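You operate a simulated robot arm through the tools that you are given. There is no shell and no other tool.

The job below is to be done with a simulated robot arm. You get a single attempt, and the scene is never put back.

JOB
Play cassette T-342 from its start at Normal speed and stop at count 030.
Fine: load it, wind it back before Play; that speed alone; watch the counter, stop while it shows that count; leave it loaded, the speed set, the level dial as it is.

It is judged by the outcome, as a careful person would: the job done as asked, and still so three seconds after it is handed in. It fails if anything else is knocked over, pushed out of place, dropped, spilled or broken.

ROBOT AND FRAMES
A 6-joint arm with a two-finger gripper, fixed in place. Base frame: the origin is on the floor under the middle of its stand, x ahead of it, y to its left, z up. Units: m, rad, N and s.
It reaches about 0.94 m from its shoulder. Its first joint turns from -2.897 to 2.897 rad. Payload 2.54 kg.
The TCP is the grasp point between the finger pads, 0.03 m short of the fingertips. In the tool frame z runs along the fingers and y along their closing line. The gripper opens to 0.116 m; its body begins 0.095 m behind the TCP.
Orientation is that of the tool frame in the base frame, as [roll, pitch, yaw] about the fixed x, y, z axes, in that order (R = Rz(yaw) Ry(pitch) Rx(roll)). With the fingers straight down and closing along the base's y, the tool's x points along the base's -x, its y along +y and its z along -z.

CONTROLS
- The arm moves only by the tool drive_tool. Its argument "rows" is one flat list of numbers, 7 for each row, row after row: the shift along the base's x, y, z in m, then the turn, a rotation vector about the base's x, y, z in rad, then the finger opening in m, from 0 to 0.116. In form: [tx, ty, tz, wx, wy, wz, grip, tx, ty, tz, wx, wy, wz, grip, ...]. A call has 1 to 20 rows; each row shifts and turns the commanded pose from where the row before left it. A row lasts 0.2 s, in which the tool goes at most 0.05 m and 0.15 rad; a call with a longer step from one row to the next is refused whole, and so is a gripper value outside its range. Where a pose cannot be reached the arm comes as near as it can. A force on the tool above 40 N (or 10 N above the force at the start of the call, whichever is more), or a blocked arm, ends the call early, and 0.2 s more pass. Each finger travels about 0.072 m/s and halts on what it meets, pressing with about 40 N; the grip force reading is that of the motor and also rises with nothing between the fingers. The clock runs only during rows and for 0.2 s after the last one: add rows that do not move to give the fingers time. It gives the time, the measured TCP pose, the force on the tool (base axes), the opening and the grip force at its end, in the units of the frame above (readings bear some noise), with the torque about the TCP (base axes, N m) and any sound that the robot's microphone picked up.
- Cameras (640 x 400 px; columns grow to the right, rows downward): "scene" is fixed at [0.0387, 0.6316, 1.4178]; the picture's right is [-0.61, -0.79, 0.00], its down [-0.52, 0.40, -0.75] and it looks along [0.59, -0.46, -0.66] (base axes); focal length 303 px, centre (320, 200). "wrist" rides on the gripper at [0.069, -0.015, -0.122] in the tool frame; the picture's right is [0.21, 0.98, 0.00], its down [-0.83, 0.18, -0.53] and it looks along [-0.52, 0.12, 0.85] (tool axes); focal length 251 px, centre (320, 200). There is no depth. A picture from a camera that has moved, and an enlarged one, comes with that camera's place and axes in the base frame and with its lens. The place of the scene camera against the robot may be out by one fixed shift of up to 0.025 m in any direction.
- camera(camera): a new picture of that camera. It takes no simulated time.
- inspect(camera, box): a new picture of the part [left, top, right, bottom] of that camera's present view, enlarged. It takes no simulated time.
- job_done(): hands the job in; it is judged then, once.

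Places have to be worked out from the pictures, the camera data and where the tool is seen. Open the gripper and draw the arm clear of the work before you hand the job in, unless the task says otherwise.

The tools are called after "Call:" as a command line: name --argument value ..., lists and objects as JSON in quotes. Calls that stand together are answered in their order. drive_tool: Moves the arm, as the interface text tells. Its arguments: {"type":"object","properties":{"rows":{"type":"array","items":{"type":"number"}}},"required":["rows"]} The other tools are called the same way: camera (camera) takes a picture; inspect (camera, box) takes an enlarged picture of a part of a camera's view; job_done () hands the job in.

At the start:

```text
time: 0.0
tool_pos: [0.4646, 0.2044, 1.1646]
tool_rot: [3.14, 0.0, 3.141]
ft_force: [0.1, -0.1, -0.4]
moment: [0.0, 0.02, 0.01]
opening: 0.116
finger_force: 0.0
```

scene: 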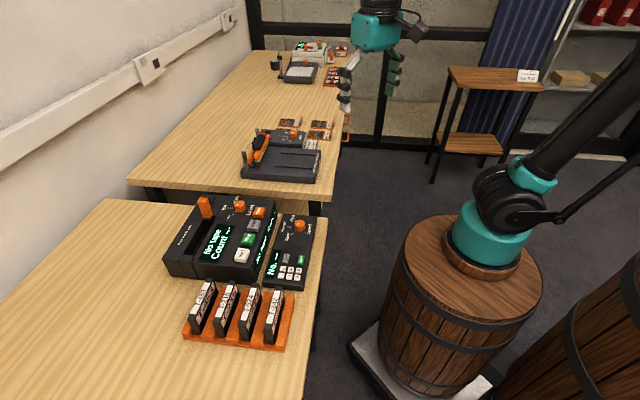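
wrist: 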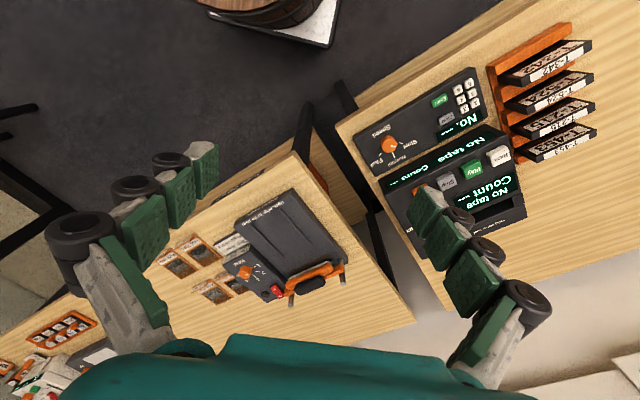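

The scene shows a cassette deck, a side control unit and a rack with four cassettes on the near table. I'll enlarge these to read the labels and controls.

Call:
inspect --camera "scene" --box '[160, 180, 320, 280]'

Call:
inspect --camera "scene" --box '[170, 260, 330, 360]'

Call:
inspect --camera "wrist" --box '[340, 20, 620, 195]'

Call:
inspect --camera "wrist" --box '[370, 100, 530, 200]'

Call:
inspect --camera "wrist" --box '[480, 20, 640, 120]'

```text
4.00 times, centred on (240, 230) of scene
camera zoom: at [0.0387, 0.6316, 1.4178], right [-0.61, -0.79, 0.0], down [-0.52, 0.4, -0.75], along [0.59, -0.46, -0.66], focal length 1212 px, centre (640, 80)
```

zoom: 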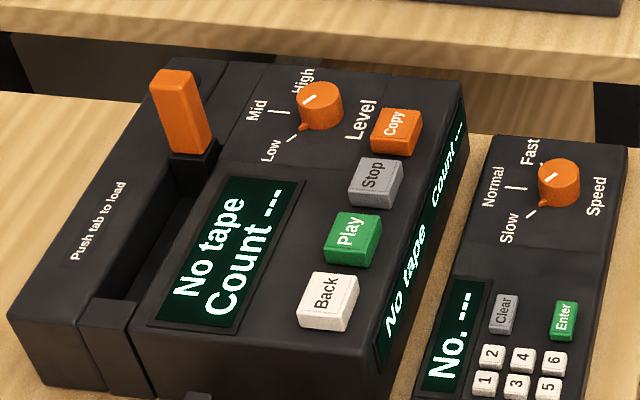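

```text
4.00 times, centred on (250, 310) of scene
camera zoom: at [0.0387, 0.6316, 1.4178], right [-0.61, -0.79, 0.0], down [-0.52, 0.4, -0.75], along [0.59, -0.46, -0.66], focal length 1212 px, centre (600, -240)
```

zoom: 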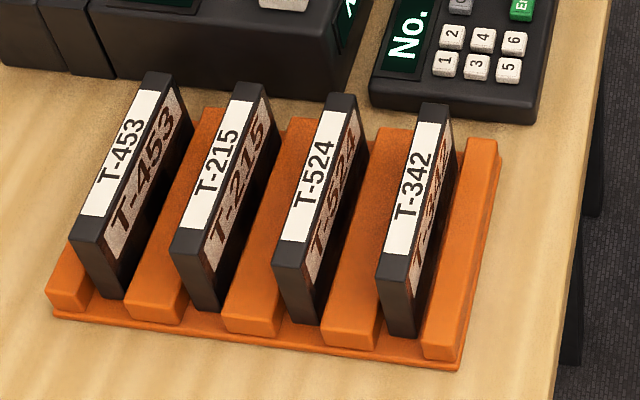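

```text
2.29 times, centred on (480, 108) of wrist
camera zoom: at [0.3968, 0.1887, 1.2882], right [-0.21, 0.98, 0.0], down [0.83, 0.18, 0.53], along [0.52, 0.12, -0.85], focal length 575 px, centre (-46, 411)
```

zoom: 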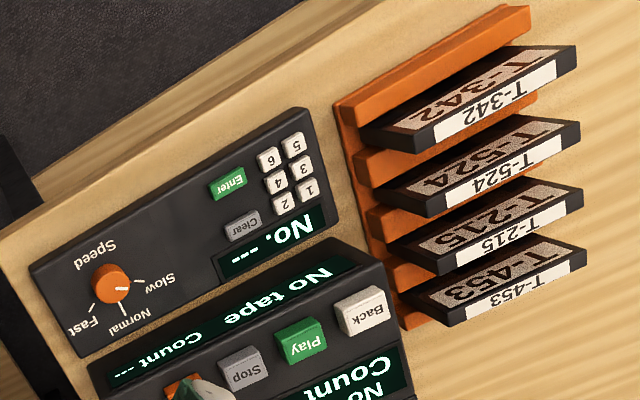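

```text
4.00 times, centred on (450, 150) of wrist
camera zoom: at [0.3968, 0.1887, 1.2882], right [-0.21, 0.98, 0.0], down [0.83, 0.18, 0.53], along [0.52, 0.12, -0.85], focal length 1006 px, centre (-200, 400)
```

zoom: 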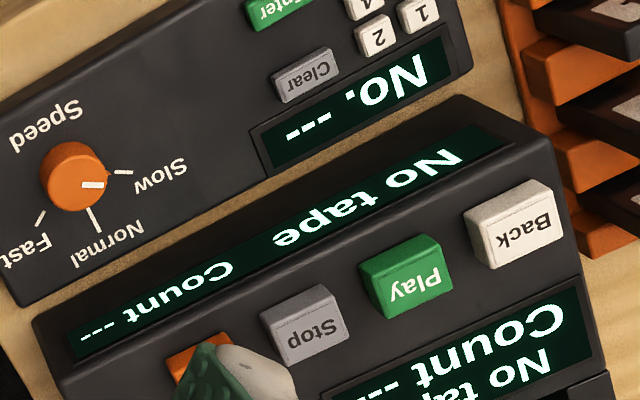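

```text
4.00 times, centred on (560, 70) of wrist
camera zoom: at [0.3968, 0.1887, 1.2882], right [-0.21, 0.98, 0.0], down [0.83, 0.18, 0.53], along [0.52, 0.12, -0.85], focal length 1006 px, centre (-640, 720)
```

zoom: 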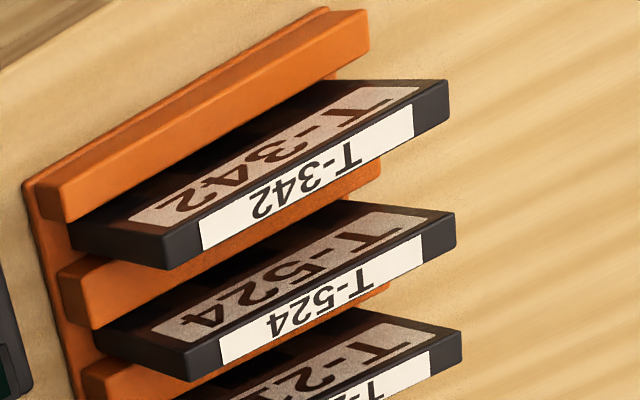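

T-342 is the rack cassette nearest the robot. The deck has a slot with an orange tab, Back/Play/Stop/Copy buttons and a Level dial, and the side unit has the Speed dial. My two-camera triangulation is rough, so I'll move the tool over the deck for more wrist views from known places.

Call:
drive_tool --rows '[-0.015, 0.047, 0, 0, 0, 0, 0.116, -0.015, 0.047, 0, 0, 0, 0, 0.116, -0.015, 0.047, 0, 0, 0, 0, 0.116, -0.015, 0.047, 0, 0, 0, 0, 0.116, -0.015, 0.047, 0, 0, 0, 0, 0.116, -0.015, 0.047, 0, 0, 0, 0, 0.116, 0, 0, 0, 0, 0, 0, 0.116]'

Call:
camera --camera "wrist"

Call:
camera --camera "scene"

```text
time: 1.6
tool_pos: [0.3746, 0.4855, 1.1651]
tool_rot: [3.141, -0.001, 3.141]
ft_force: [-0.3, 0.0, -0.5]
moment: [0.0, -0.02, -0.02]
opening: 0.1161
finger_force: 0.1
```

```text
taken
camera wrist: at [0.3056, 0.4711, 1.2881], right [-0.21, 0.98, 0.0], down [0.83, 0.18, 0.53], along [0.52, 0.12, -0.85], focal length 251 px, centre (320, 200)
```

wrist: 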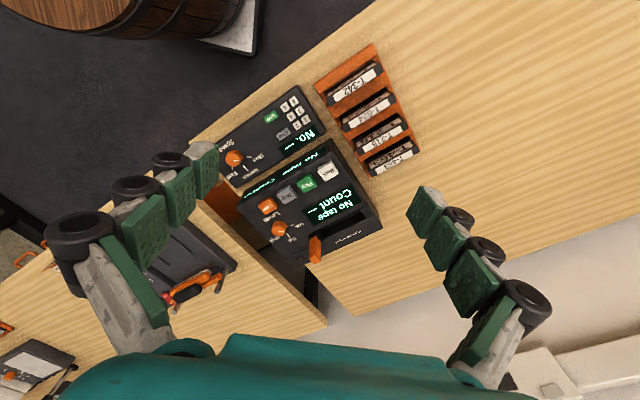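

```text
taken
```

scene: 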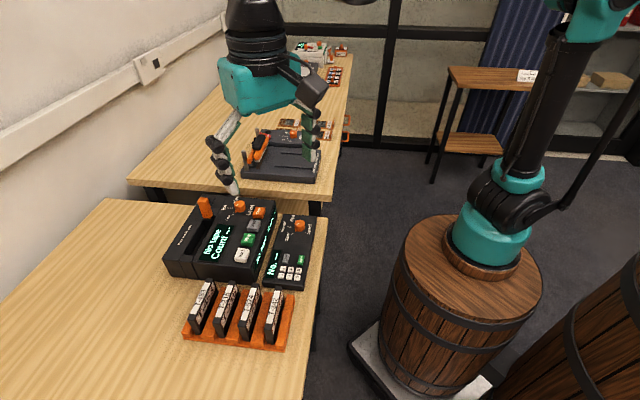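

The deck is now near the middle of the wrist view. I'll enlarge it and the rack for accurate feature pixels.

Call:
inspect --camera "wrist" --box '[230, 140, 390, 240]'

Call:
inspect --camera "wrist" --box '[290, 40, 450, 140]'

Call:
inspect --camera "wrist" --box '[190, 80, 350, 180]'

Call:
inspect --camera "wrist" --box '[260, 180, 400, 267]'

```text
4.00 times, centred on (310, 190) of wrist
camera zoom: at [0.3056, 0.4711, 1.2881], right [-0.21, 0.98, 0.0], down [0.83, 0.18, 0.53], along [0.52, 0.12, -0.85], focal length 1006 px, centre (360, 240)
```

zoom: 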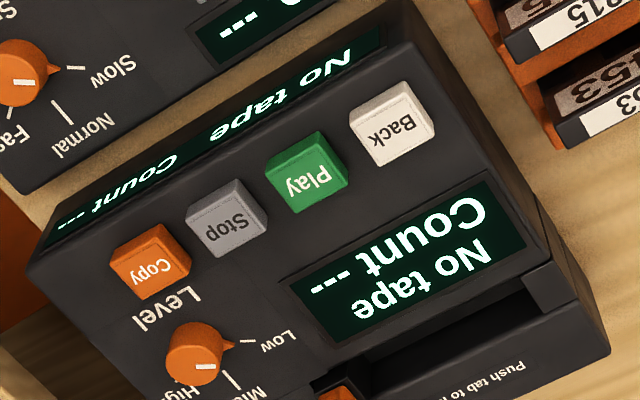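

```text
4.00 times, centred on (370, 90) of wrist
camera zoom: at [0.3056, 0.4711, 1.2881], right [-0.21, 0.98, 0.0], down [0.83, 0.18, 0.53], along [0.52, 0.12, -0.85], focal length 1006 px, centre (120, 640)
```

zoom: 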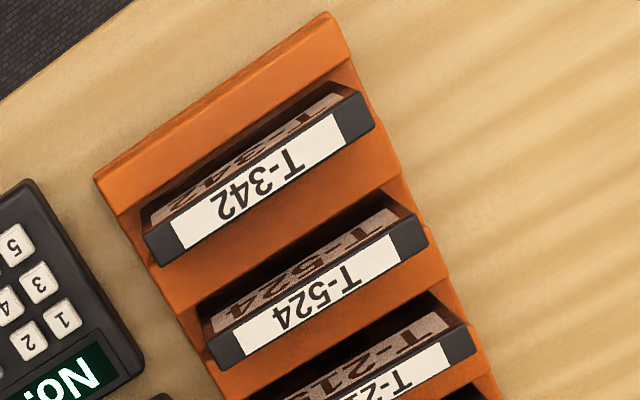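

```text
4.00 times, centred on (270, 130) of wrist
camera zoom: at [0.3056, 0.4711, 1.2881], right [-0.21, 0.98, 0.0], down [0.83, 0.18, 0.53], along [0.52, 0.12, -0.85], focal length 1006 px, centre (520, 480)
```

zoom: 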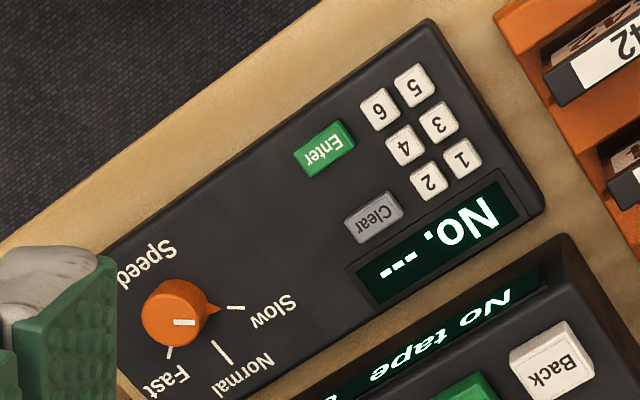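

```text
4.57 times, centred on (330, 224) of wrist
camera zoom: at [0.3056, 0.4711, 1.2881], right [-0.21, 0.98, 0.0], down [0.83, 0.18, 0.53], along [0.52, 0.12, -0.85], focal length 1149 px, centre (274, 93)
```

zoom: 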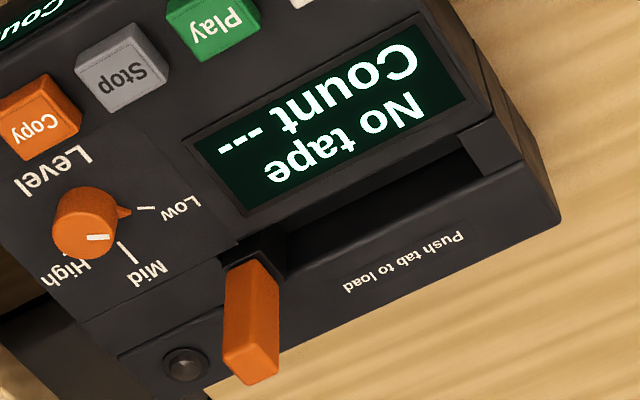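

From two wrist views, the Play button top is near (0.527, 0.499, 0.883), the T-342 spine near (0.349, 0.537, 0.867) and the Speed knob near (0.521, 0.352, 0.838). The deck is turned about 46°. I'll turn the tool to line up with it and look along its length.

Call:
drive_tool --rows '[0.0117, 0.0275, -0.0025, 0, 0, -0.1333, 0.116, 0.0117, 0.0275, -0.0025, 0, 0, -0.1333, 0.116, 0.0117, 0.0275, -0.0025, 0, 0, -0.1333, 0.116, 0.0117, 0.0275, -0.0025, 0, 0, -0.1333, 0.116, 0.0117, 0.0275, -0.0025, 0, 0, -0.1333, 0.116, 0.0117, 0.0275, -0.0025, 0, 0, -0.1333, 0.116, 0, 0, 0, 0, 0, 0, 0.116]'

Call:
camera --camera "wrist"

Call:
camera --camera "scene"

```text
time: 3.2
tool_pos: [0.4462, 0.6497, 1.1503]
tool_rot: [-3.141, 0.0, 2.34]
ft_force: [0.7, -0.8, -0.2]
moment: [0.0, 0.0, 0.01]
opening: 0.1162
finger_force: 0.1
```

```text
taken
camera wrist: at [0.3874, 0.6899, 1.2732], right [0.55, 0.83, 0.0], down [0.7, -0.47, 0.53], along [0.45, -0.29, -0.85], focal length 251 px, centre (320, 200)
```

wrist: 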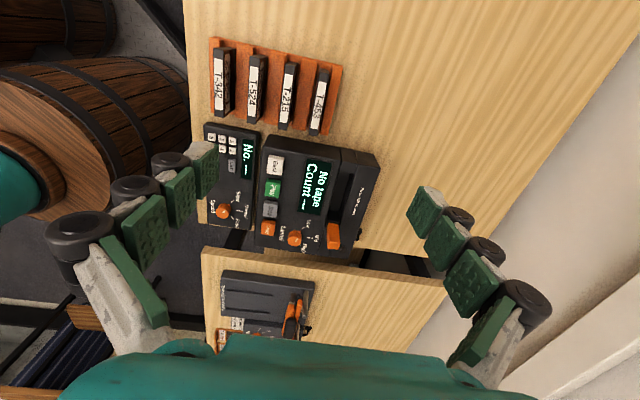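

```text
taken
```

scene: 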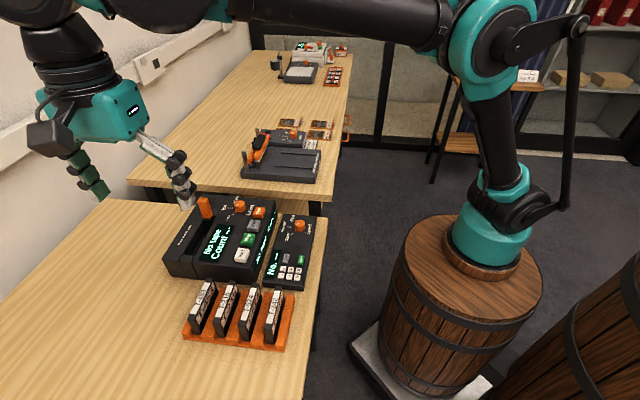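

The view is now aligned with the deck. I'll enlarge the slot, tab, buttons and rack from here.

Call:
inspect --camera "wrist" --box '[280, 140, 400, 260]'

Call:
inspect --camera "wrist" --box '[195, 120, 315, 255]'

Call:
inspect --camera "wrist" --box '[195, 30, 355, 140]'

```text
3.33 times, centred on (340, 200) of wrist
camera zoom: at [0.3874, 0.6899, 1.2732], right [0.55, 0.83, 0.0], down [0.7, -0.47, 0.53], along [0.45, -0.29, -0.85], focal length 838 px, centre (253, 200)
```

zoom: 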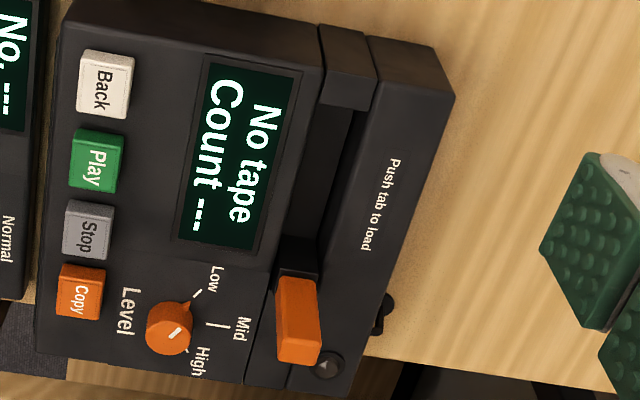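

```text
2.96 times, centred on (255, 188) of wrist
camera zoom: at [0.3874, 0.6899, 1.2732], right [0.55, 0.83, 0.0], down [0.7, -0.47, 0.53], along [0.45, -0.29, -0.85], focal length 745 px, centre (513, 237)
```

zoom: 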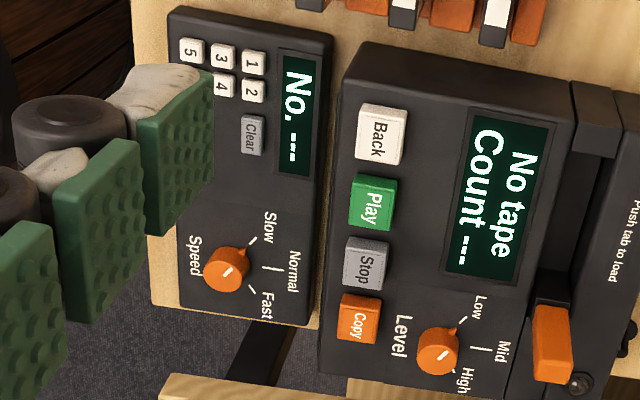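

```text
3.64 times, centred on (275, 85) of wrist
camera zoom: at [0.3874, 0.6899, 1.2732], right [0.55, 0.83, 0.0], down [0.7, -0.47, 0.53], along [0.45, -0.29, -0.85], focal length 914 px, centre (484, 618)
```

zoom: 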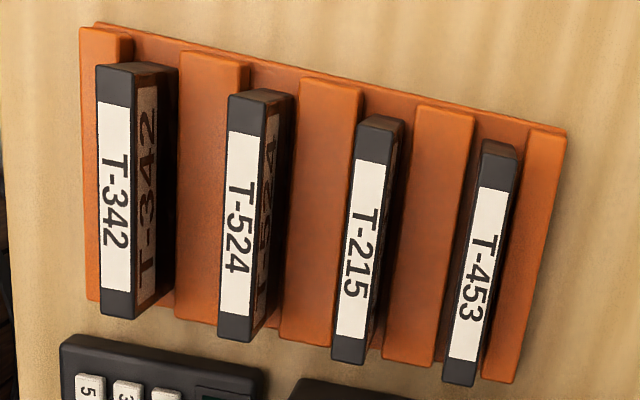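

The slot runs along the far side of the deck, with the orange tab at its far end. I'll go lower and closer to see how the tab and slot are built, keeping the fingertips about 0.1 m above the deck top.

Call:
drive_tool --rows '[0.02, -0.002, -0.036, 0, 0, 0, 0.116, 0.02, -0.002, -0.036, 0, 0, 0, 0.116, 0.02, -0.002, -0.036, 0, 0, 0, 0.116, 0.02, -0.002, -0.036, 0, 0, 0, 0.116, 0, 0, 0, 0, 0, 0, 0.116]'

Call:
camera --camera "wrist"

Call:
inspect --camera "wrist" --box '[240, 110, 420, 260]'

Call:
inspect --camera "scene" --box '[160, 185, 260, 285]'

```text
time: 4.4
tool_pos: [0.5245, 0.6425, 1.0079]
tool_rot: [3.141, -0.001, 2.342]
ft_force: [0.8, 0.5, -0.4]
moment: [-0.02, 0.0, 0.02]
opening: 0.1159
finger_force: 0.0
```

```text
taken
camera wrist: at [0.4666, 0.6827, 1.1285], right [0.55, 0.83, 0.0], down [0.71, -0.47, 0.53], along [0.45, -0.29, -0.85], focal length 251 px, centre (320, 200)
```

wrist: 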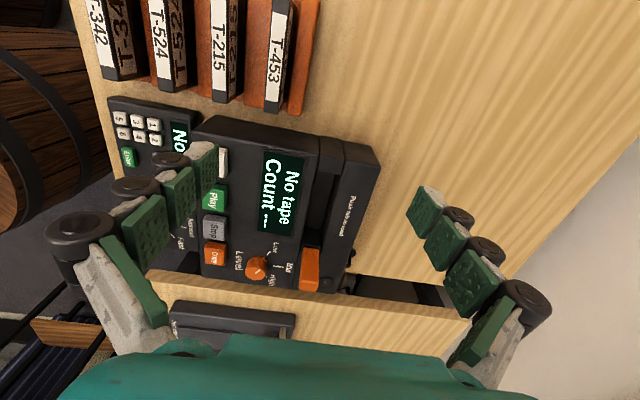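

```text
2.67 times, centred on (330, 185) of wrist
camera zoom: at [0.4666, 0.6827, 1.1285], right [0.55, 0.83, 0.0], down [0.71, -0.47, 0.53], along [0.45, -0.29, -0.85], focal length 670 px, centre (293, 240)
```

zoom: 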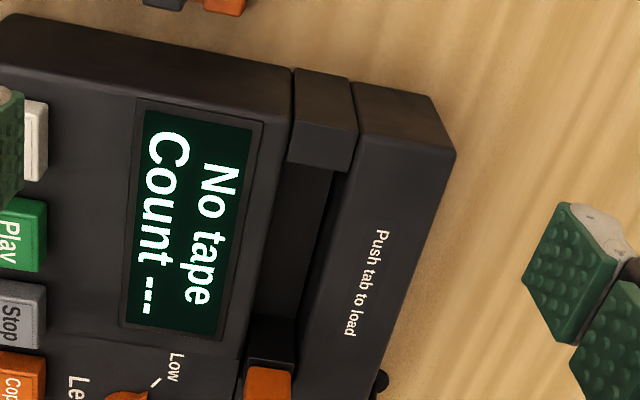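

```text
4.00 times, centred on (210, 235) of scene
camera zoom: at [0.0387, 0.6316, 1.4178], right [-0.61, -0.79, 0.0], down [-0.52, 0.4, -0.75], along [0.59, -0.46, -0.66], focal length 1212 px, centre (760, 60)
```

zoom: 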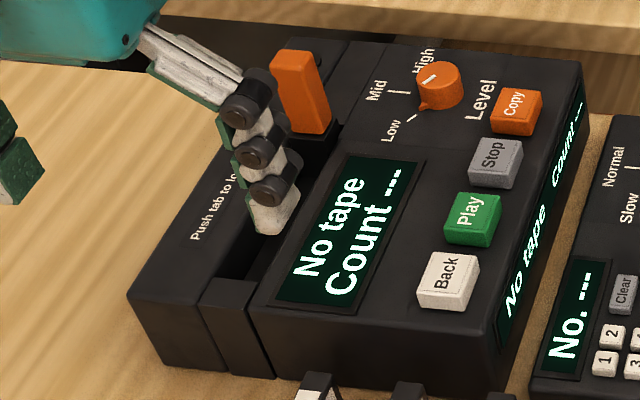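

The tab's shape and travel aren't clear yet. I'll zoom on it from this pose.

Call:
inspect --camera "wrist" --box '[270, 210, 380, 310]'

Call:
inspect --camera "scene" --box '[185, 185, 245, 245]'

```text
4.00 times, centred on (325, 260) of wrist
camera zoom: at [0.4666, 0.6827, 1.1285], right [0.55, 0.83, 0.0], down [0.71, -0.47, 0.53], along [0.45, -0.29, -0.85], focal length 1006 px, centre (300, -40)
```

zoom: 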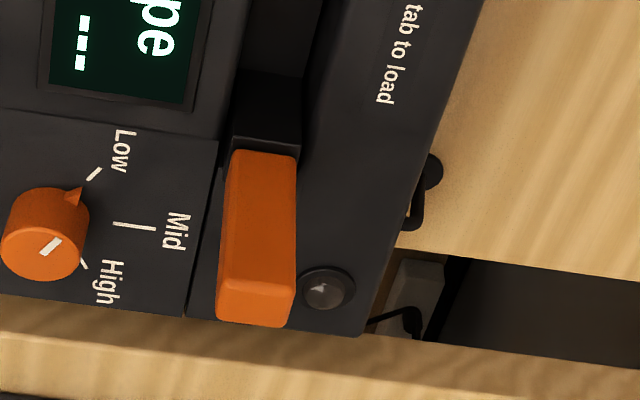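

```text
6.67 times, centred on (215, 215) of scene
camera zoom: at [0.0387, 0.6316, 1.4178], right [-0.61, -0.79, 0.0], down [-0.52, 0.4, -0.75], along [0.59, -0.46, -0.66], focal length 2020 px, centre (1020, 100)
```

zoom: 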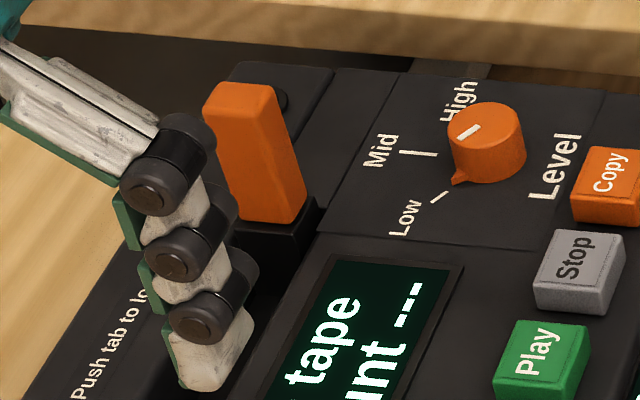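

The tab is an orange post about 5.5 cm tall on a block at the slot's far end. The slot opening is about 0.108 m long and 0.025 m wide, lined up with the rack cassettes, so only a translation is needed. Next I'll look at the rack closely from above.

Call:
drive_tool --rows '[-0.0417, -0.0094, 0, 0, 0, 0, 0.116, -0.0417, -0.0094, 0, 0, 0, 0, 0.116, -0.0417, -0.0094, 0, 0, 0, 0, 0.116, -0.0417, -0.0094, 0, 0, 0, 0, 0.116, -0.0417, -0.0094, 0, 0, 0, 0, 0.116, -0.0417, -0.0094, 0, 0, 0, 0, 0.116, 0, 0, 0, 0, 0, 0, 0.116]'

Call:
camera --camera "wrist"

Call:
inspect --camera "wrist" --box '[240, 100, 420, 240]'

Call:
inspect --camera "scene" --box '[170, 260, 330, 360]'

```text
time: 6.0
tool_pos: [0.273, 0.5867, 1.0061]
tool_rot: [3.141, -0.001, 2.34]
ft_force: [-0.4, 0.1, -0.3]
moment: [0.0, 0.0, -0.04]
opening: 0.1161
finger_force: 0.1
```

```text
taken
camera wrist: at [0.2157, 0.6256, 1.129], right [0.55, 0.83, 0.0], down [0.71, -0.47, 0.53], along [0.45, -0.29, -0.85], focal length 251 px, centre (320, 200)
```

wrist: 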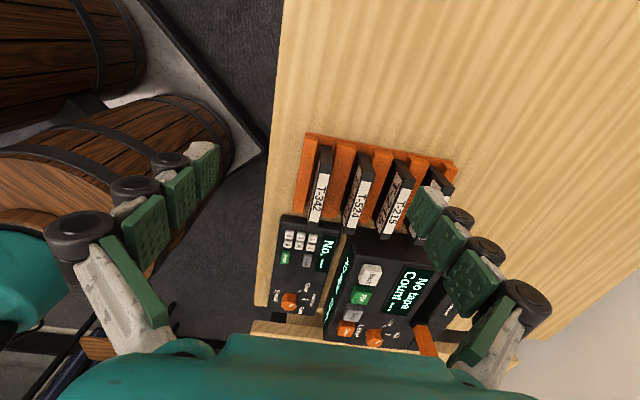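

```text
2.86 times, centred on (330, 170) of wrist
camera zoom: at [0.2157, 0.6256, 1.129], right [0.55, 0.83, 0.0], down [0.71, -0.47, 0.53], along [0.45, -0.29, -0.85], focal length 718 px, centre (291, 286)
```

zoom: 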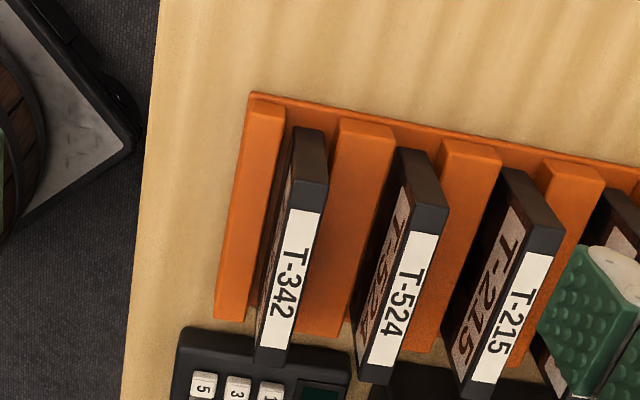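

```text
4.00 times, centred on (250, 310) of scene
camera zoom: at [0.0387, 0.6316, 1.4178], right [-0.61, -0.79, 0.0], down [-0.52, 0.4, -0.75], along [0.59, -0.46, -0.66], focal length 1212 px, centre (600, -240)
```

zoom: 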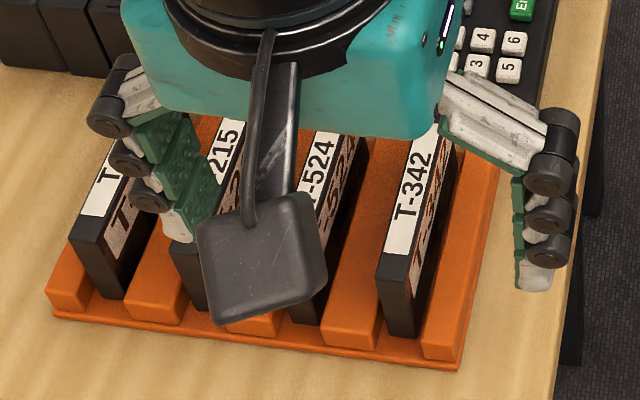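

T-342's top centre works out near (0.347, 0.537, 0.8715), about 14.5 mm thick and 90 mm long, with 52 mm spacing to its neighbour. Before gripping, I'll look into the slot with the scene camera while the arm is clear of it.

Call:
inspect --camera "scene" --box '[160, 190, 230, 290]'

Call:
inspect --camera "scene" --box '[180, 190, 220, 250]'

```text
4.00 times, centred on (195, 240) of scene
camera zoom: at [0.0387, 0.6316, 1.4178], right [-0.61, -0.79, 0.0], down [-0.52, 0.4, -0.75], along [0.59, -0.46, -0.66], focal length 1212 px, centre (820, 40)
```

zoom: 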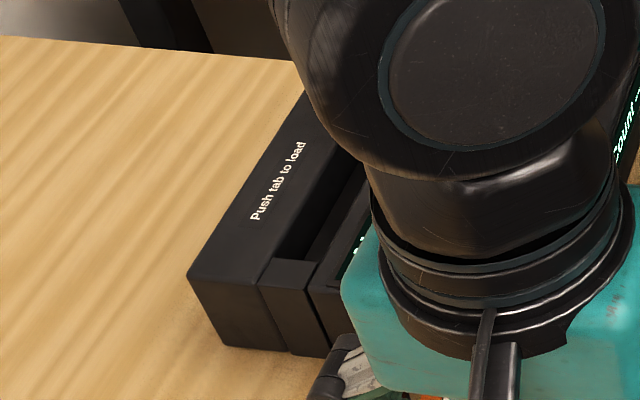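

```text
6.67 times, centred on (200, 220) of scene
camera zoom: at [0.0387, 0.6316, 1.4178], right [-0.61, -0.79, 0.0], down [-0.52, 0.4, -0.75], along [0.59, -0.46, -0.66], focal length 2020 px, centre (1120, 67)
```

zoom: 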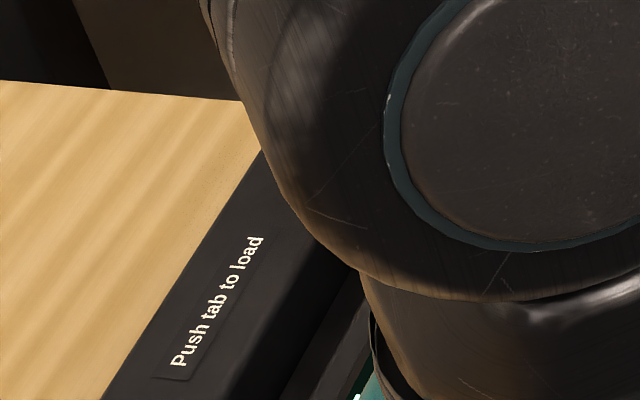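

The arm hides the slot from that camera, so I'll use the wrist camera and contact forces for it later. Now I'll move above T-342 with the fingers set to about 0.05, stopping with the tips some 4 cm above the cassette to check alignment.

Call:
drive_tool --rows '[0.0186, -0.0124, 0, 0, 0, 0.0065, 0.05, 0.0186, -0.0124, 0, 0, 0, 0.0065, 0.05, 0.0186, -0.0124, -0.03, 0, 0, 0.0065, 0.05, 0.0187, -0.0125, -0.031, 0, 0, 0.0065, 0.05, 0, 0, 0, 0, 0, 0, 0.05, 0, 0, 0, 0, 0, 0, 0.05]'

Call:
camera --camera "wrist"

Call:
inspect --camera "wrist" --box '[220, 110, 420, 260]'

Call:
camera --camera "scene"

```text
time: 7.4
tool_pos: [0.349, 0.5363, 0.946]
tool_rot: [-3.141, 0.001, 2.367]
ft_force: [0.3, 0.0, -0.2]
moment: [-0.01, 0.01, 0.0]
opening: 0.05
finger_force: 0.1
```

```text
taken
camera wrist: at [0.2904, 0.5743, 1.0676], right [0.53, 0.85, 0.0], down [0.72, -0.45, 0.53], along [0.45, -0.28, -0.85], focal length 251 px, centre (320, 200)
```

wrist: 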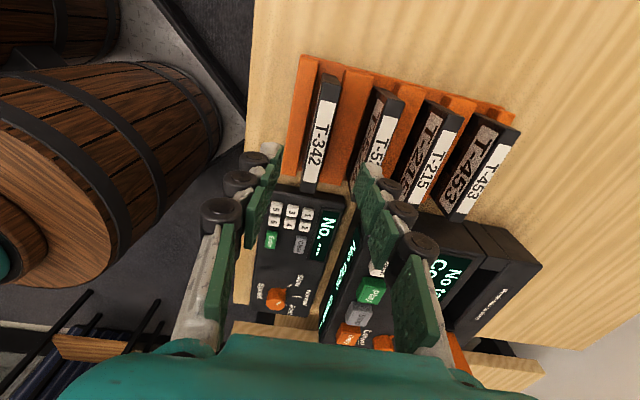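

```text
2.67 times, centred on (320, 185) of wrist
camera zoom: at [0.2904, 0.5743, 1.0676], right [0.53, 0.85, 0.0], down [0.72, -0.45, 0.53], along [0.45, -0.28, -0.85], focal length 670 px, centre (320, 240)
```

zoom: 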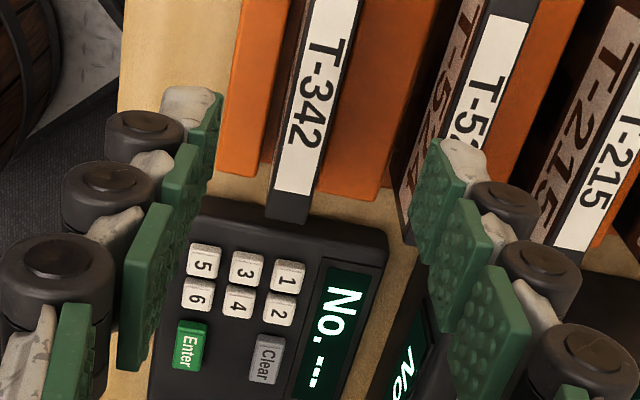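

```text
taken
```

scene: 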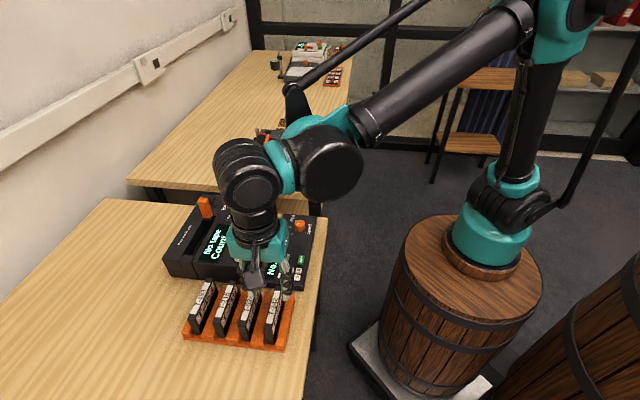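

The cassette centre checks out at (0.349, 0.536), right under the TCP. I'll narrow the fingers to 0.034 so the knuckles clear T-524, then descend until the tips are about 20 mm below the cassette's top.

Call:
drive_tool --rows '[0, 0, 0, 0, 0, 0, 0.034, 0, 0, -0.016, 0, 0, 0, 0.034, 0, 0, -0.016, 0, 0, 0, 0.034, 0, 0, -0.016, 0, 0, 0, 0.034, 0, 0, -0.0165, 0, 0, 0, 0.034, 0, 0, 0, 0, 0, 0, 0.034]'

Call:
camera --camera "wrist"

Call:
inspect --camera "scene" --box '[200, 250, 320, 350]'

```text
time: 8.8
tool_pos: [0.3489, 0.5361, 0.8804]
tool_rot: [-3.142, -0.001, 2.367]
ft_force: [0.0, -0.6, -0.1]
moment: [0.02, 0.03, 0.01]
opening: 0.0341
finger_force: 0.1
```

```text
taken
camera wrist: at [0.2901, 0.5745, 1.0028], right [0.53, 0.85, 0.0], down [0.72, -0.45, 0.53], along [0.45, -0.28, -0.85], focal length 251 px, centre (320, 200)
```

wrist: 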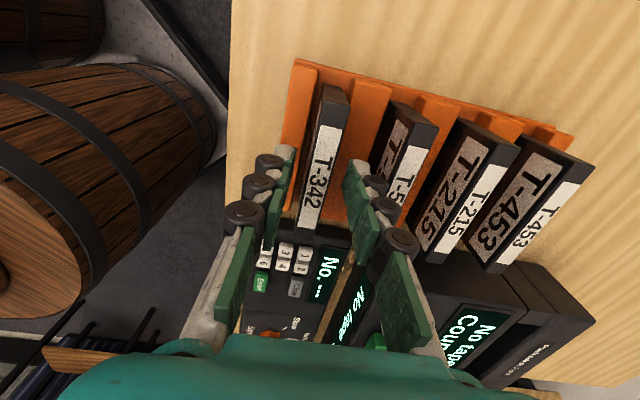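

```text
4.00 times, centred on (260, 300) of scene
camera zoom: at [0.0387, 0.6316, 1.4178], right [-0.61, -0.79, 0.0], down [-0.52, 0.4, -0.75], along [0.59, -0.46, -0.66], focal length 1212 px, centre (560, -200)
```

zoom: 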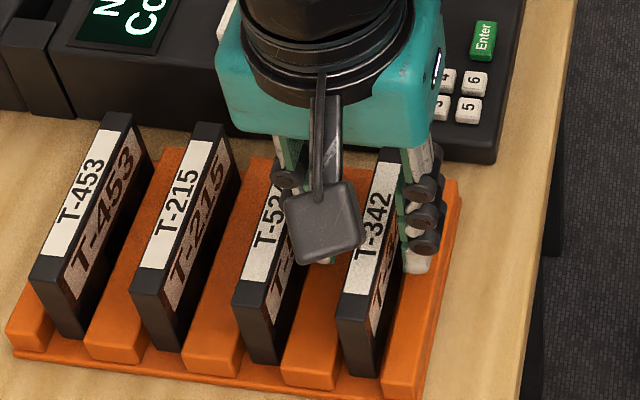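

The fingers straddle T-342 without touching T-524. Closing on it now.

Call:
drive_tool --rows '[0, 0, 0, 0, 0, 0, 0.006, 0, 0, 0, 0, 0, 0, 0.006, 0, 0, 0, 0, 0, 0, 0.006]'

Call:
inspect --camera "wrist" --box '[230, 70, 430, 270]'

```text
time: 9.6
tool_pos: [0.3499, 0.5354, 0.8804]
tool_rot: [3.142, 0.0, 2.367]
ft_force: [0.1, -0.3, 1.0]
moment: [0.0, -0.01, 0.0]
opening: 0.0136
finger_force: 39.7
```

```text
2.00 times, centred on (330, 170) of wrist
camera zoom: at [0.2902, 0.5746, 1.003], right [0.53, 0.85, 0.0], down [0.72, -0.45, 0.53], along [0.45, -0.28, -0.85], focal length 503 px, centre (300, 260)
```

zoom: 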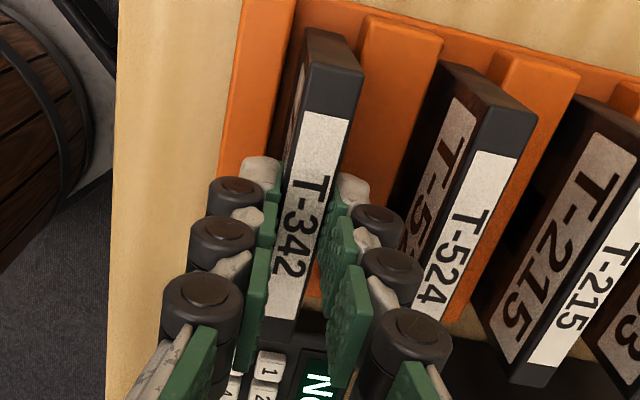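

Gripped: opening 0.0136 m at about 40 N. I'll lift it straight up out of the rack.

Call:
drive_tool --rows '[0, 0, 0.015, 0, 0, 0, 0.006, 0, 0, 0.02, 0, 0, 0, 0.006, 0, 0, 0.03, 0, 0, 0, 0.006, 0, 0, 0.04, 0, 0, 0, 0.006, 0, 0, 0.04, 0, 0, 0, 0.006, 0, 0, 0, 0, 0, 0, 0.006]'

Call:
camera --camera "wrist"

Call:
camera --camera "scene"

```text
time: 11.0
tool_pos: [0.3493, 0.5362, 1.027]
tool_rot: [3.139, 0.0, 2.367]
ft_force: [-0.5, 1.2, -0.4]
moment: [-0.01, 0.0, 0.02]
opening: 0.0138
finger_force: 40.3
```

```text
taken
camera wrist: at [0.2901, 0.5747, 1.1489], right [0.53, 0.85, 0.0], down [0.72, -0.45, 0.53], along [0.45, -0.28, -0.85], focal length 251 px, centre (320, 200)
```

wrist: 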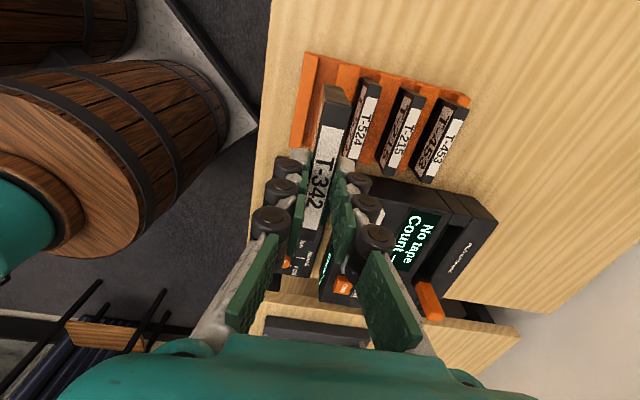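

```text
taken
```

scene: 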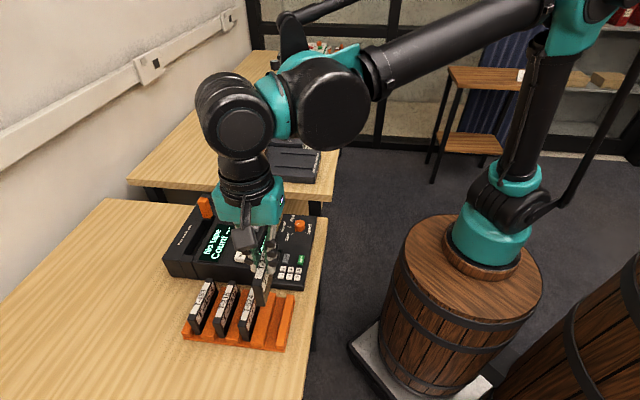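

The cassette is held, its bottom about 0.074 m below the TCP. From the views, the slot runs from about (0.579, 0.622) to (0.660, 0.541), with deck top z≈0.866, floor z≈0.83 and tab top z≈0.924. I'll carry it over the slot centre (0.619, 0.582) at this height and check.

Call:
drive_tool --rows '[0.03, 0.005, 0.005, 0, 0, 0, 0.006, 0.04, 0.007, 0.005, 0, 0, 0, 0.006, 0.04, 0.007, 0, 0, 0, 0, 0.006, 0.04, 0.007, 0, 0, 0, 0, 0.006, 0.04, 0.007, 0, 0, 0, 0, 0.006, 0.04, 0.007, 0, 0, 0, 0, 0.006, 0.03, 0.004, 0, 0, 0, 0, 0.006, 0.01, 0.002, 0, 0, 0, 0, 0.006, 0, 0, 0, 0, 0, 0, 0.006]'

Call:
camera --camera "wrist"

Call:
camera --camera "scene"

Call:
inspect --camera "wrist" --box '[220, 80, 440, 260]'

Call:
inspect --camera "scene" --box '[150, 170, 280, 290]'

```text
time: 13.0
tool_pos: [0.6185, 0.5819, 1.036]
tool_rot: [-3.141, 0.001, 2.367]
ft_force: [0.4, 0.7, -0.4]
moment: [0.02, 0.01, -0.03]
opening: 0.0136
finger_force: 41.1
```

```text
taken
camera wrist: at [0.5599, 0.6204, 1.1581], right [0.53, 0.85, 0.0], down [0.72, -0.45, 0.53], along [0.45, -0.28, -0.85], focal length 251 px, centre (320, 200)
```

wrist: 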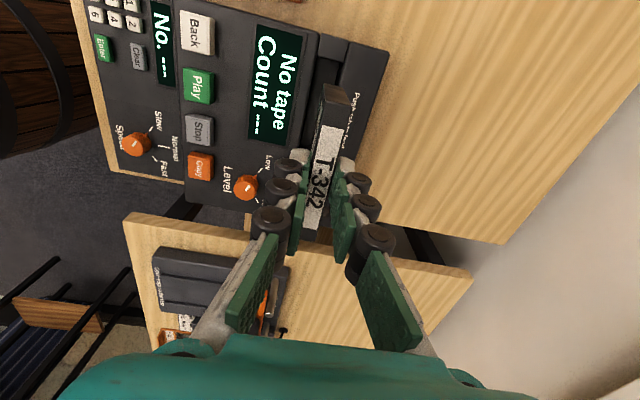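

```text
taken
```

scene: 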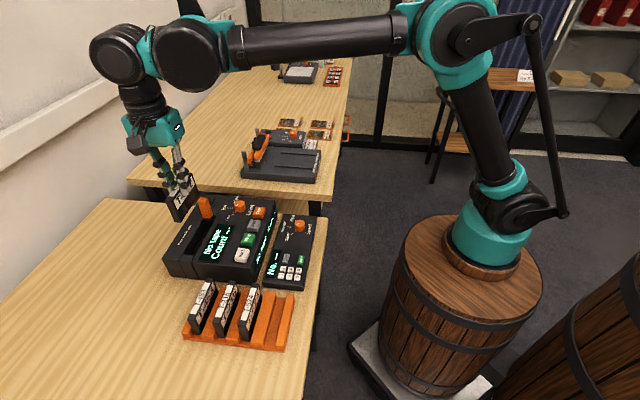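

```text
2.22 times, centred on (330, 170) of wrist
camera zoom: at [0.5599, 0.6204, 1.1581], right [0.53, 0.85, 0.0], down [0.72, -0.45, 0.53], along [0.45, -0.28, -0.85], focal length 559 px, centre (298, 267)
```

zoom: 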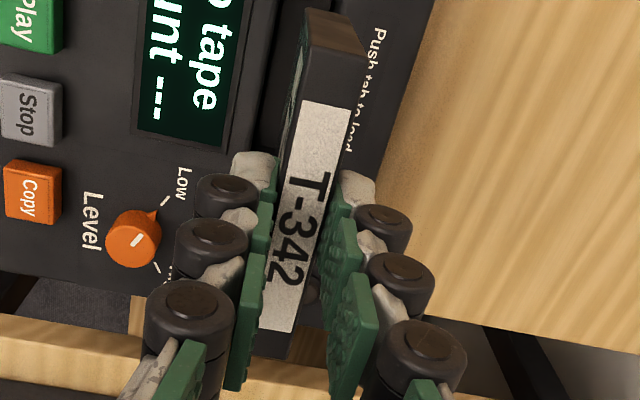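

```text
3.33 times, centred on (215, 230) of scene
camera zoom: at [0.0387, 0.6316, 1.4178], right [-0.61, -0.79, 0.0], down [-0.52, 0.4, -0.75], along [0.59, -0.46, -0.66], focal length 1010 px, centre (670, 100)
```

zoom: 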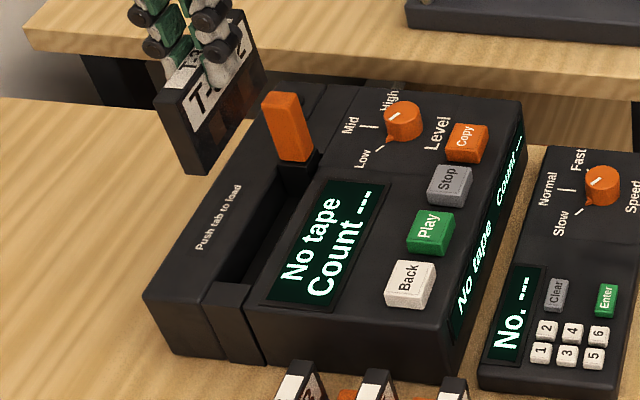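

Let me zoom on the slot's near end in this wrist view to measure its centreline relative to the cassette.

Call:
inspect --camera "wrist" --box '[270, 20, 400, 120]'

Call:
inspect --camera "scene" --box '[160, 190, 230, 280]'

```text
4.00 times, centred on (335, 70) of wrist
camera zoom: at [0.5599, 0.6204, 1.1581], right [0.53, 0.85, 0.0], down [0.72, -0.45, 0.53], along [0.45, -0.28, -0.85], focal length 1006 px, centre (260, 720)
```

zoom: 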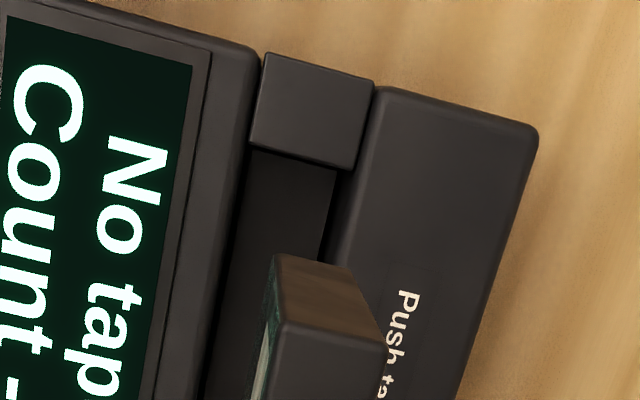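

```text
4.44 times, centred on (195, 235) of scene
camera zoom: at [0.0387, 0.6316, 1.4178], right [-0.61, -0.79, 0.0], down [-0.52, 0.4, -0.75], along [0.59, -0.46, -0.66], focal length 1347 px, centre (876, 44)
```

zoom: 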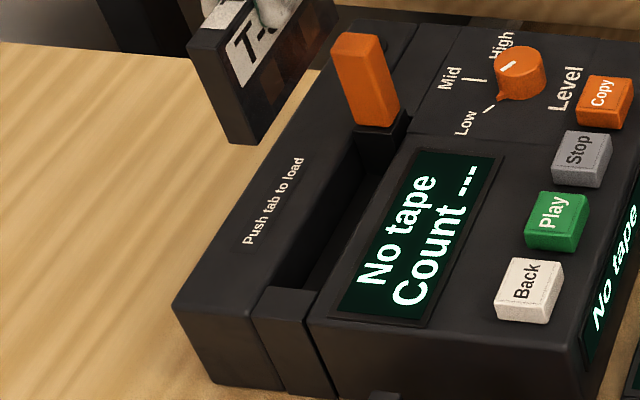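

The cassette's measured position sits on the slot centreline within about 1 mm, with about 11–12 mm of room at each end. I'll lower it until its bottom is about 14 mm above the deck top and recheck.

Call:
drive_tool --rows '[0, 0, -0.025, 0, 0, 0, 0.006, 0, 0, -0.025, 0, 0, 0, 0.006, 0, 0, -0.02, 0, 0, 0, 0.006, 0, 0, -0.012, 0, 0, 0, 0.006, 0, 0, 0, 0, 0, 0, 0.006]'

Call:
inspect --camera "wrist" --box '[250, 10, 410, 130]'

Call:
inspect --camera "scene" --box '[160, 180, 240, 280]'

```text
time: 14.2
tool_pos: [0.618, 0.5813, 0.9539]
tool_rot: [3.142, -0.001, 2.367]
ft_force: [0.0, -0.6, -0.4]
moment: [-0.01, 0.03, 0.0]
opening: 0.0139
finger_force: 40.7
```

```text
3.33 times, centred on (330, 70) of wrist
camera zoom: at [0.5602, 0.6202, 1.0762], right [0.53, 0.85, 0.0], down [0.72, -0.45, 0.53], along [0.45, -0.28, -0.85], focal length 838 px, centre (287, 633)
```

zoom: 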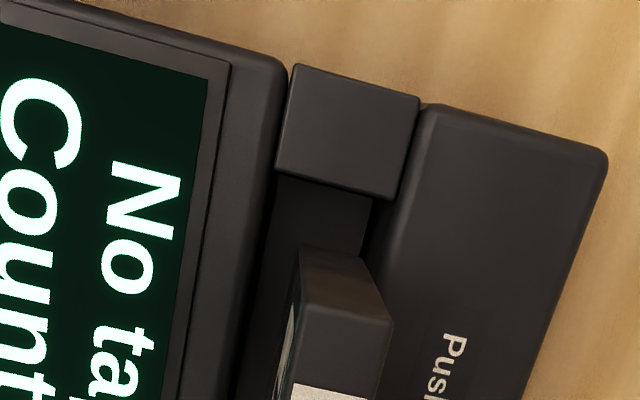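

```text
4.00 times, centred on (200, 230) of scene
camera zoom: at [0.0387, 0.6316, 1.4178], right [-0.61, -0.79, 0.0], down [-0.52, 0.4, -0.75], along [0.59, -0.46, -0.66], focal length 1212 px, centre (800, 80)
```

zoom: 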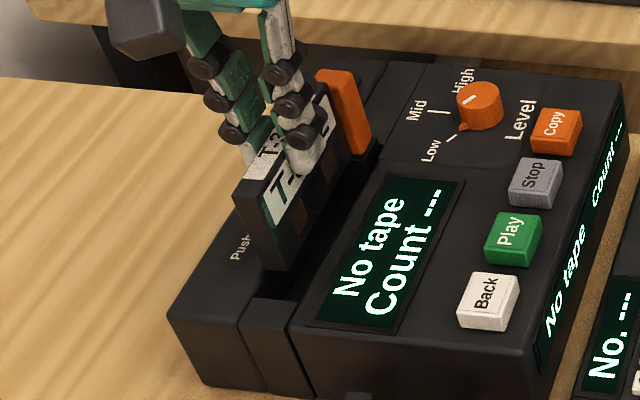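

The cassette bottom is only about 1.5 mm off the slot centre. I'll trim that and lower it into the slot slowly while watching the force.

Call:
drive_tool --rows '[-0.001, -0.001, -0.01, 0, 0, 0, 0.006, 0, 0, -0.012, 0, 0, 0, 0.006, 0, 0, -0.012, 0, 0, 0, 0.006, 0, 0, -0.01, 0, 0, 0, 0.006, 0, 0, 0, 0, 0, 0, 0.006]'

Call:
inspect --camera "wrist" --box '[250, 10, 410, 130]'

Call:
inspect --camera "scene" --box '[160, 180, 240, 280]'

```text
time: 15.4
tool_pos: [0.6163, 0.5816, 0.9118]
tool_rot: [3.14, -0.001, 2.367]
ft_force: [-8.3, 9.8, 23.7]
moment: [-0.18, -0.34, 0.02]
opening: 0.0138
finger_force: 40.1
```

```text
3.33 times, centred on (330, 70) of wrist
camera zoom: at [0.5573, 0.6198, 1.0335], right [0.53, 0.85, 0.0], down [0.72, -0.45, 0.53], along [0.45, -0.28, -0.85], focal length 838 px, centre (287, 633)
```

zoom: 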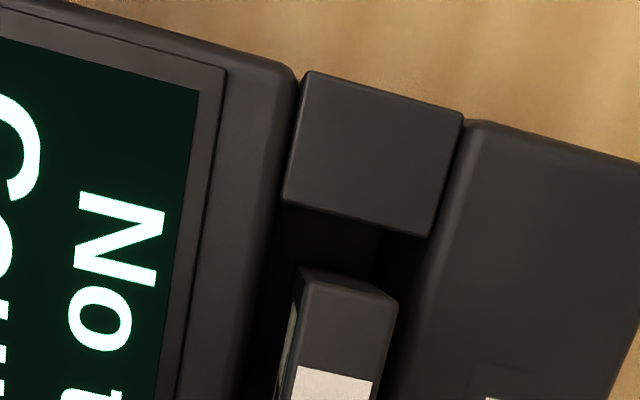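

```text
4.00 times, centred on (200, 230) of scene
camera zoom: at [0.0387, 0.6316, 1.4178], right [-0.61, -0.79, 0.0], down [-0.52, 0.4, -0.75], along [0.59, -0.46, -0.66], focal length 1212 px, centre (800, 80)
```

zoom: 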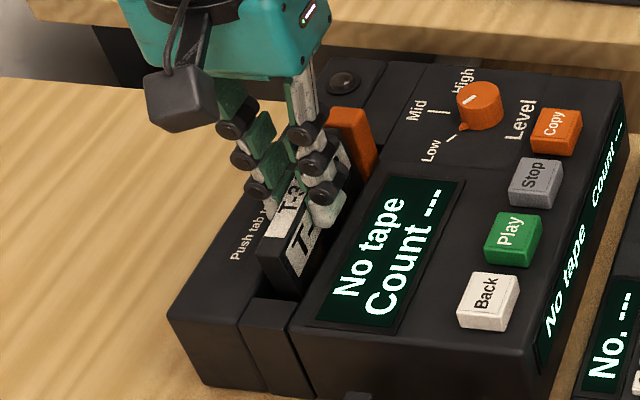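

There's 24 N upward plus a push toward the slot's near end, and the orange tab appears to have moved. I'll stop and look closely at what the cassette is touching.

Call:
inspect --camera "scene" --box '[185, 185, 245, 245]'

Call:
camera --camera "wrist"

Call:
inspect --camera "wrist" --box '[230, 100, 430, 300]'

```text
6.67 times, centred on (215, 215) of scene
camera zoom: at [0.0387, 0.6316, 1.4178], right [-0.61, -0.79, 0.0], down [-0.52, 0.4, -0.75], along [0.59, -0.46, -0.66], focal length 2020 px, centre (1020, 100)
```

zoom: 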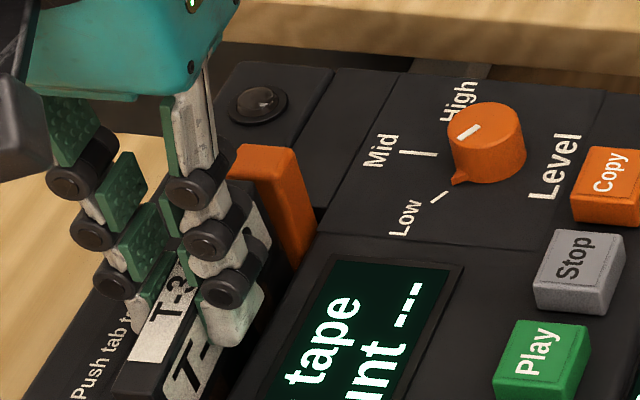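

```text
taken
camera wrist: at [0.5573, 0.6198, 1.0335], right [0.53, 0.85, 0.0], down [0.72, -0.45, 0.53], along [0.45, -0.28, -0.85], focal length 251 px, centre (320, 200)
```

wrist: 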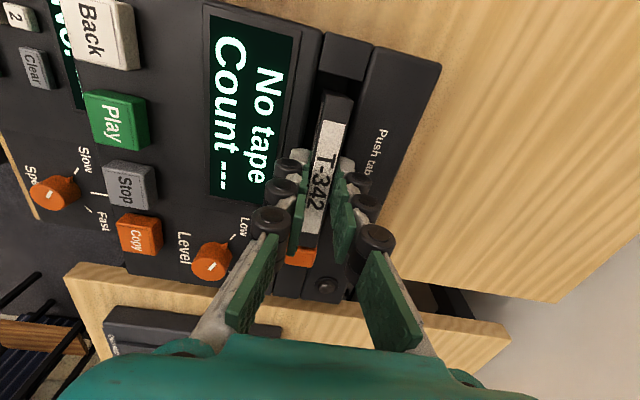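

```text
2.00 times, centred on (330, 200) of wrist
camera zoom: at [0.5573, 0.6198, 1.0335], right [0.53, 0.85, 0.0], down [0.72, -0.45, 0.53], along [0.45, -0.28, -0.85], focal length 503 px, centre (300, 200)
```

zoom: 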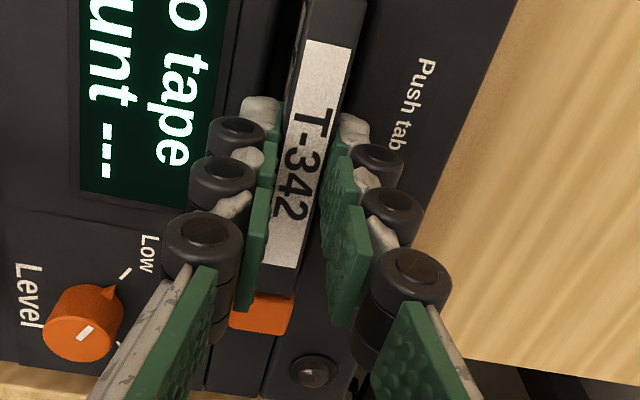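

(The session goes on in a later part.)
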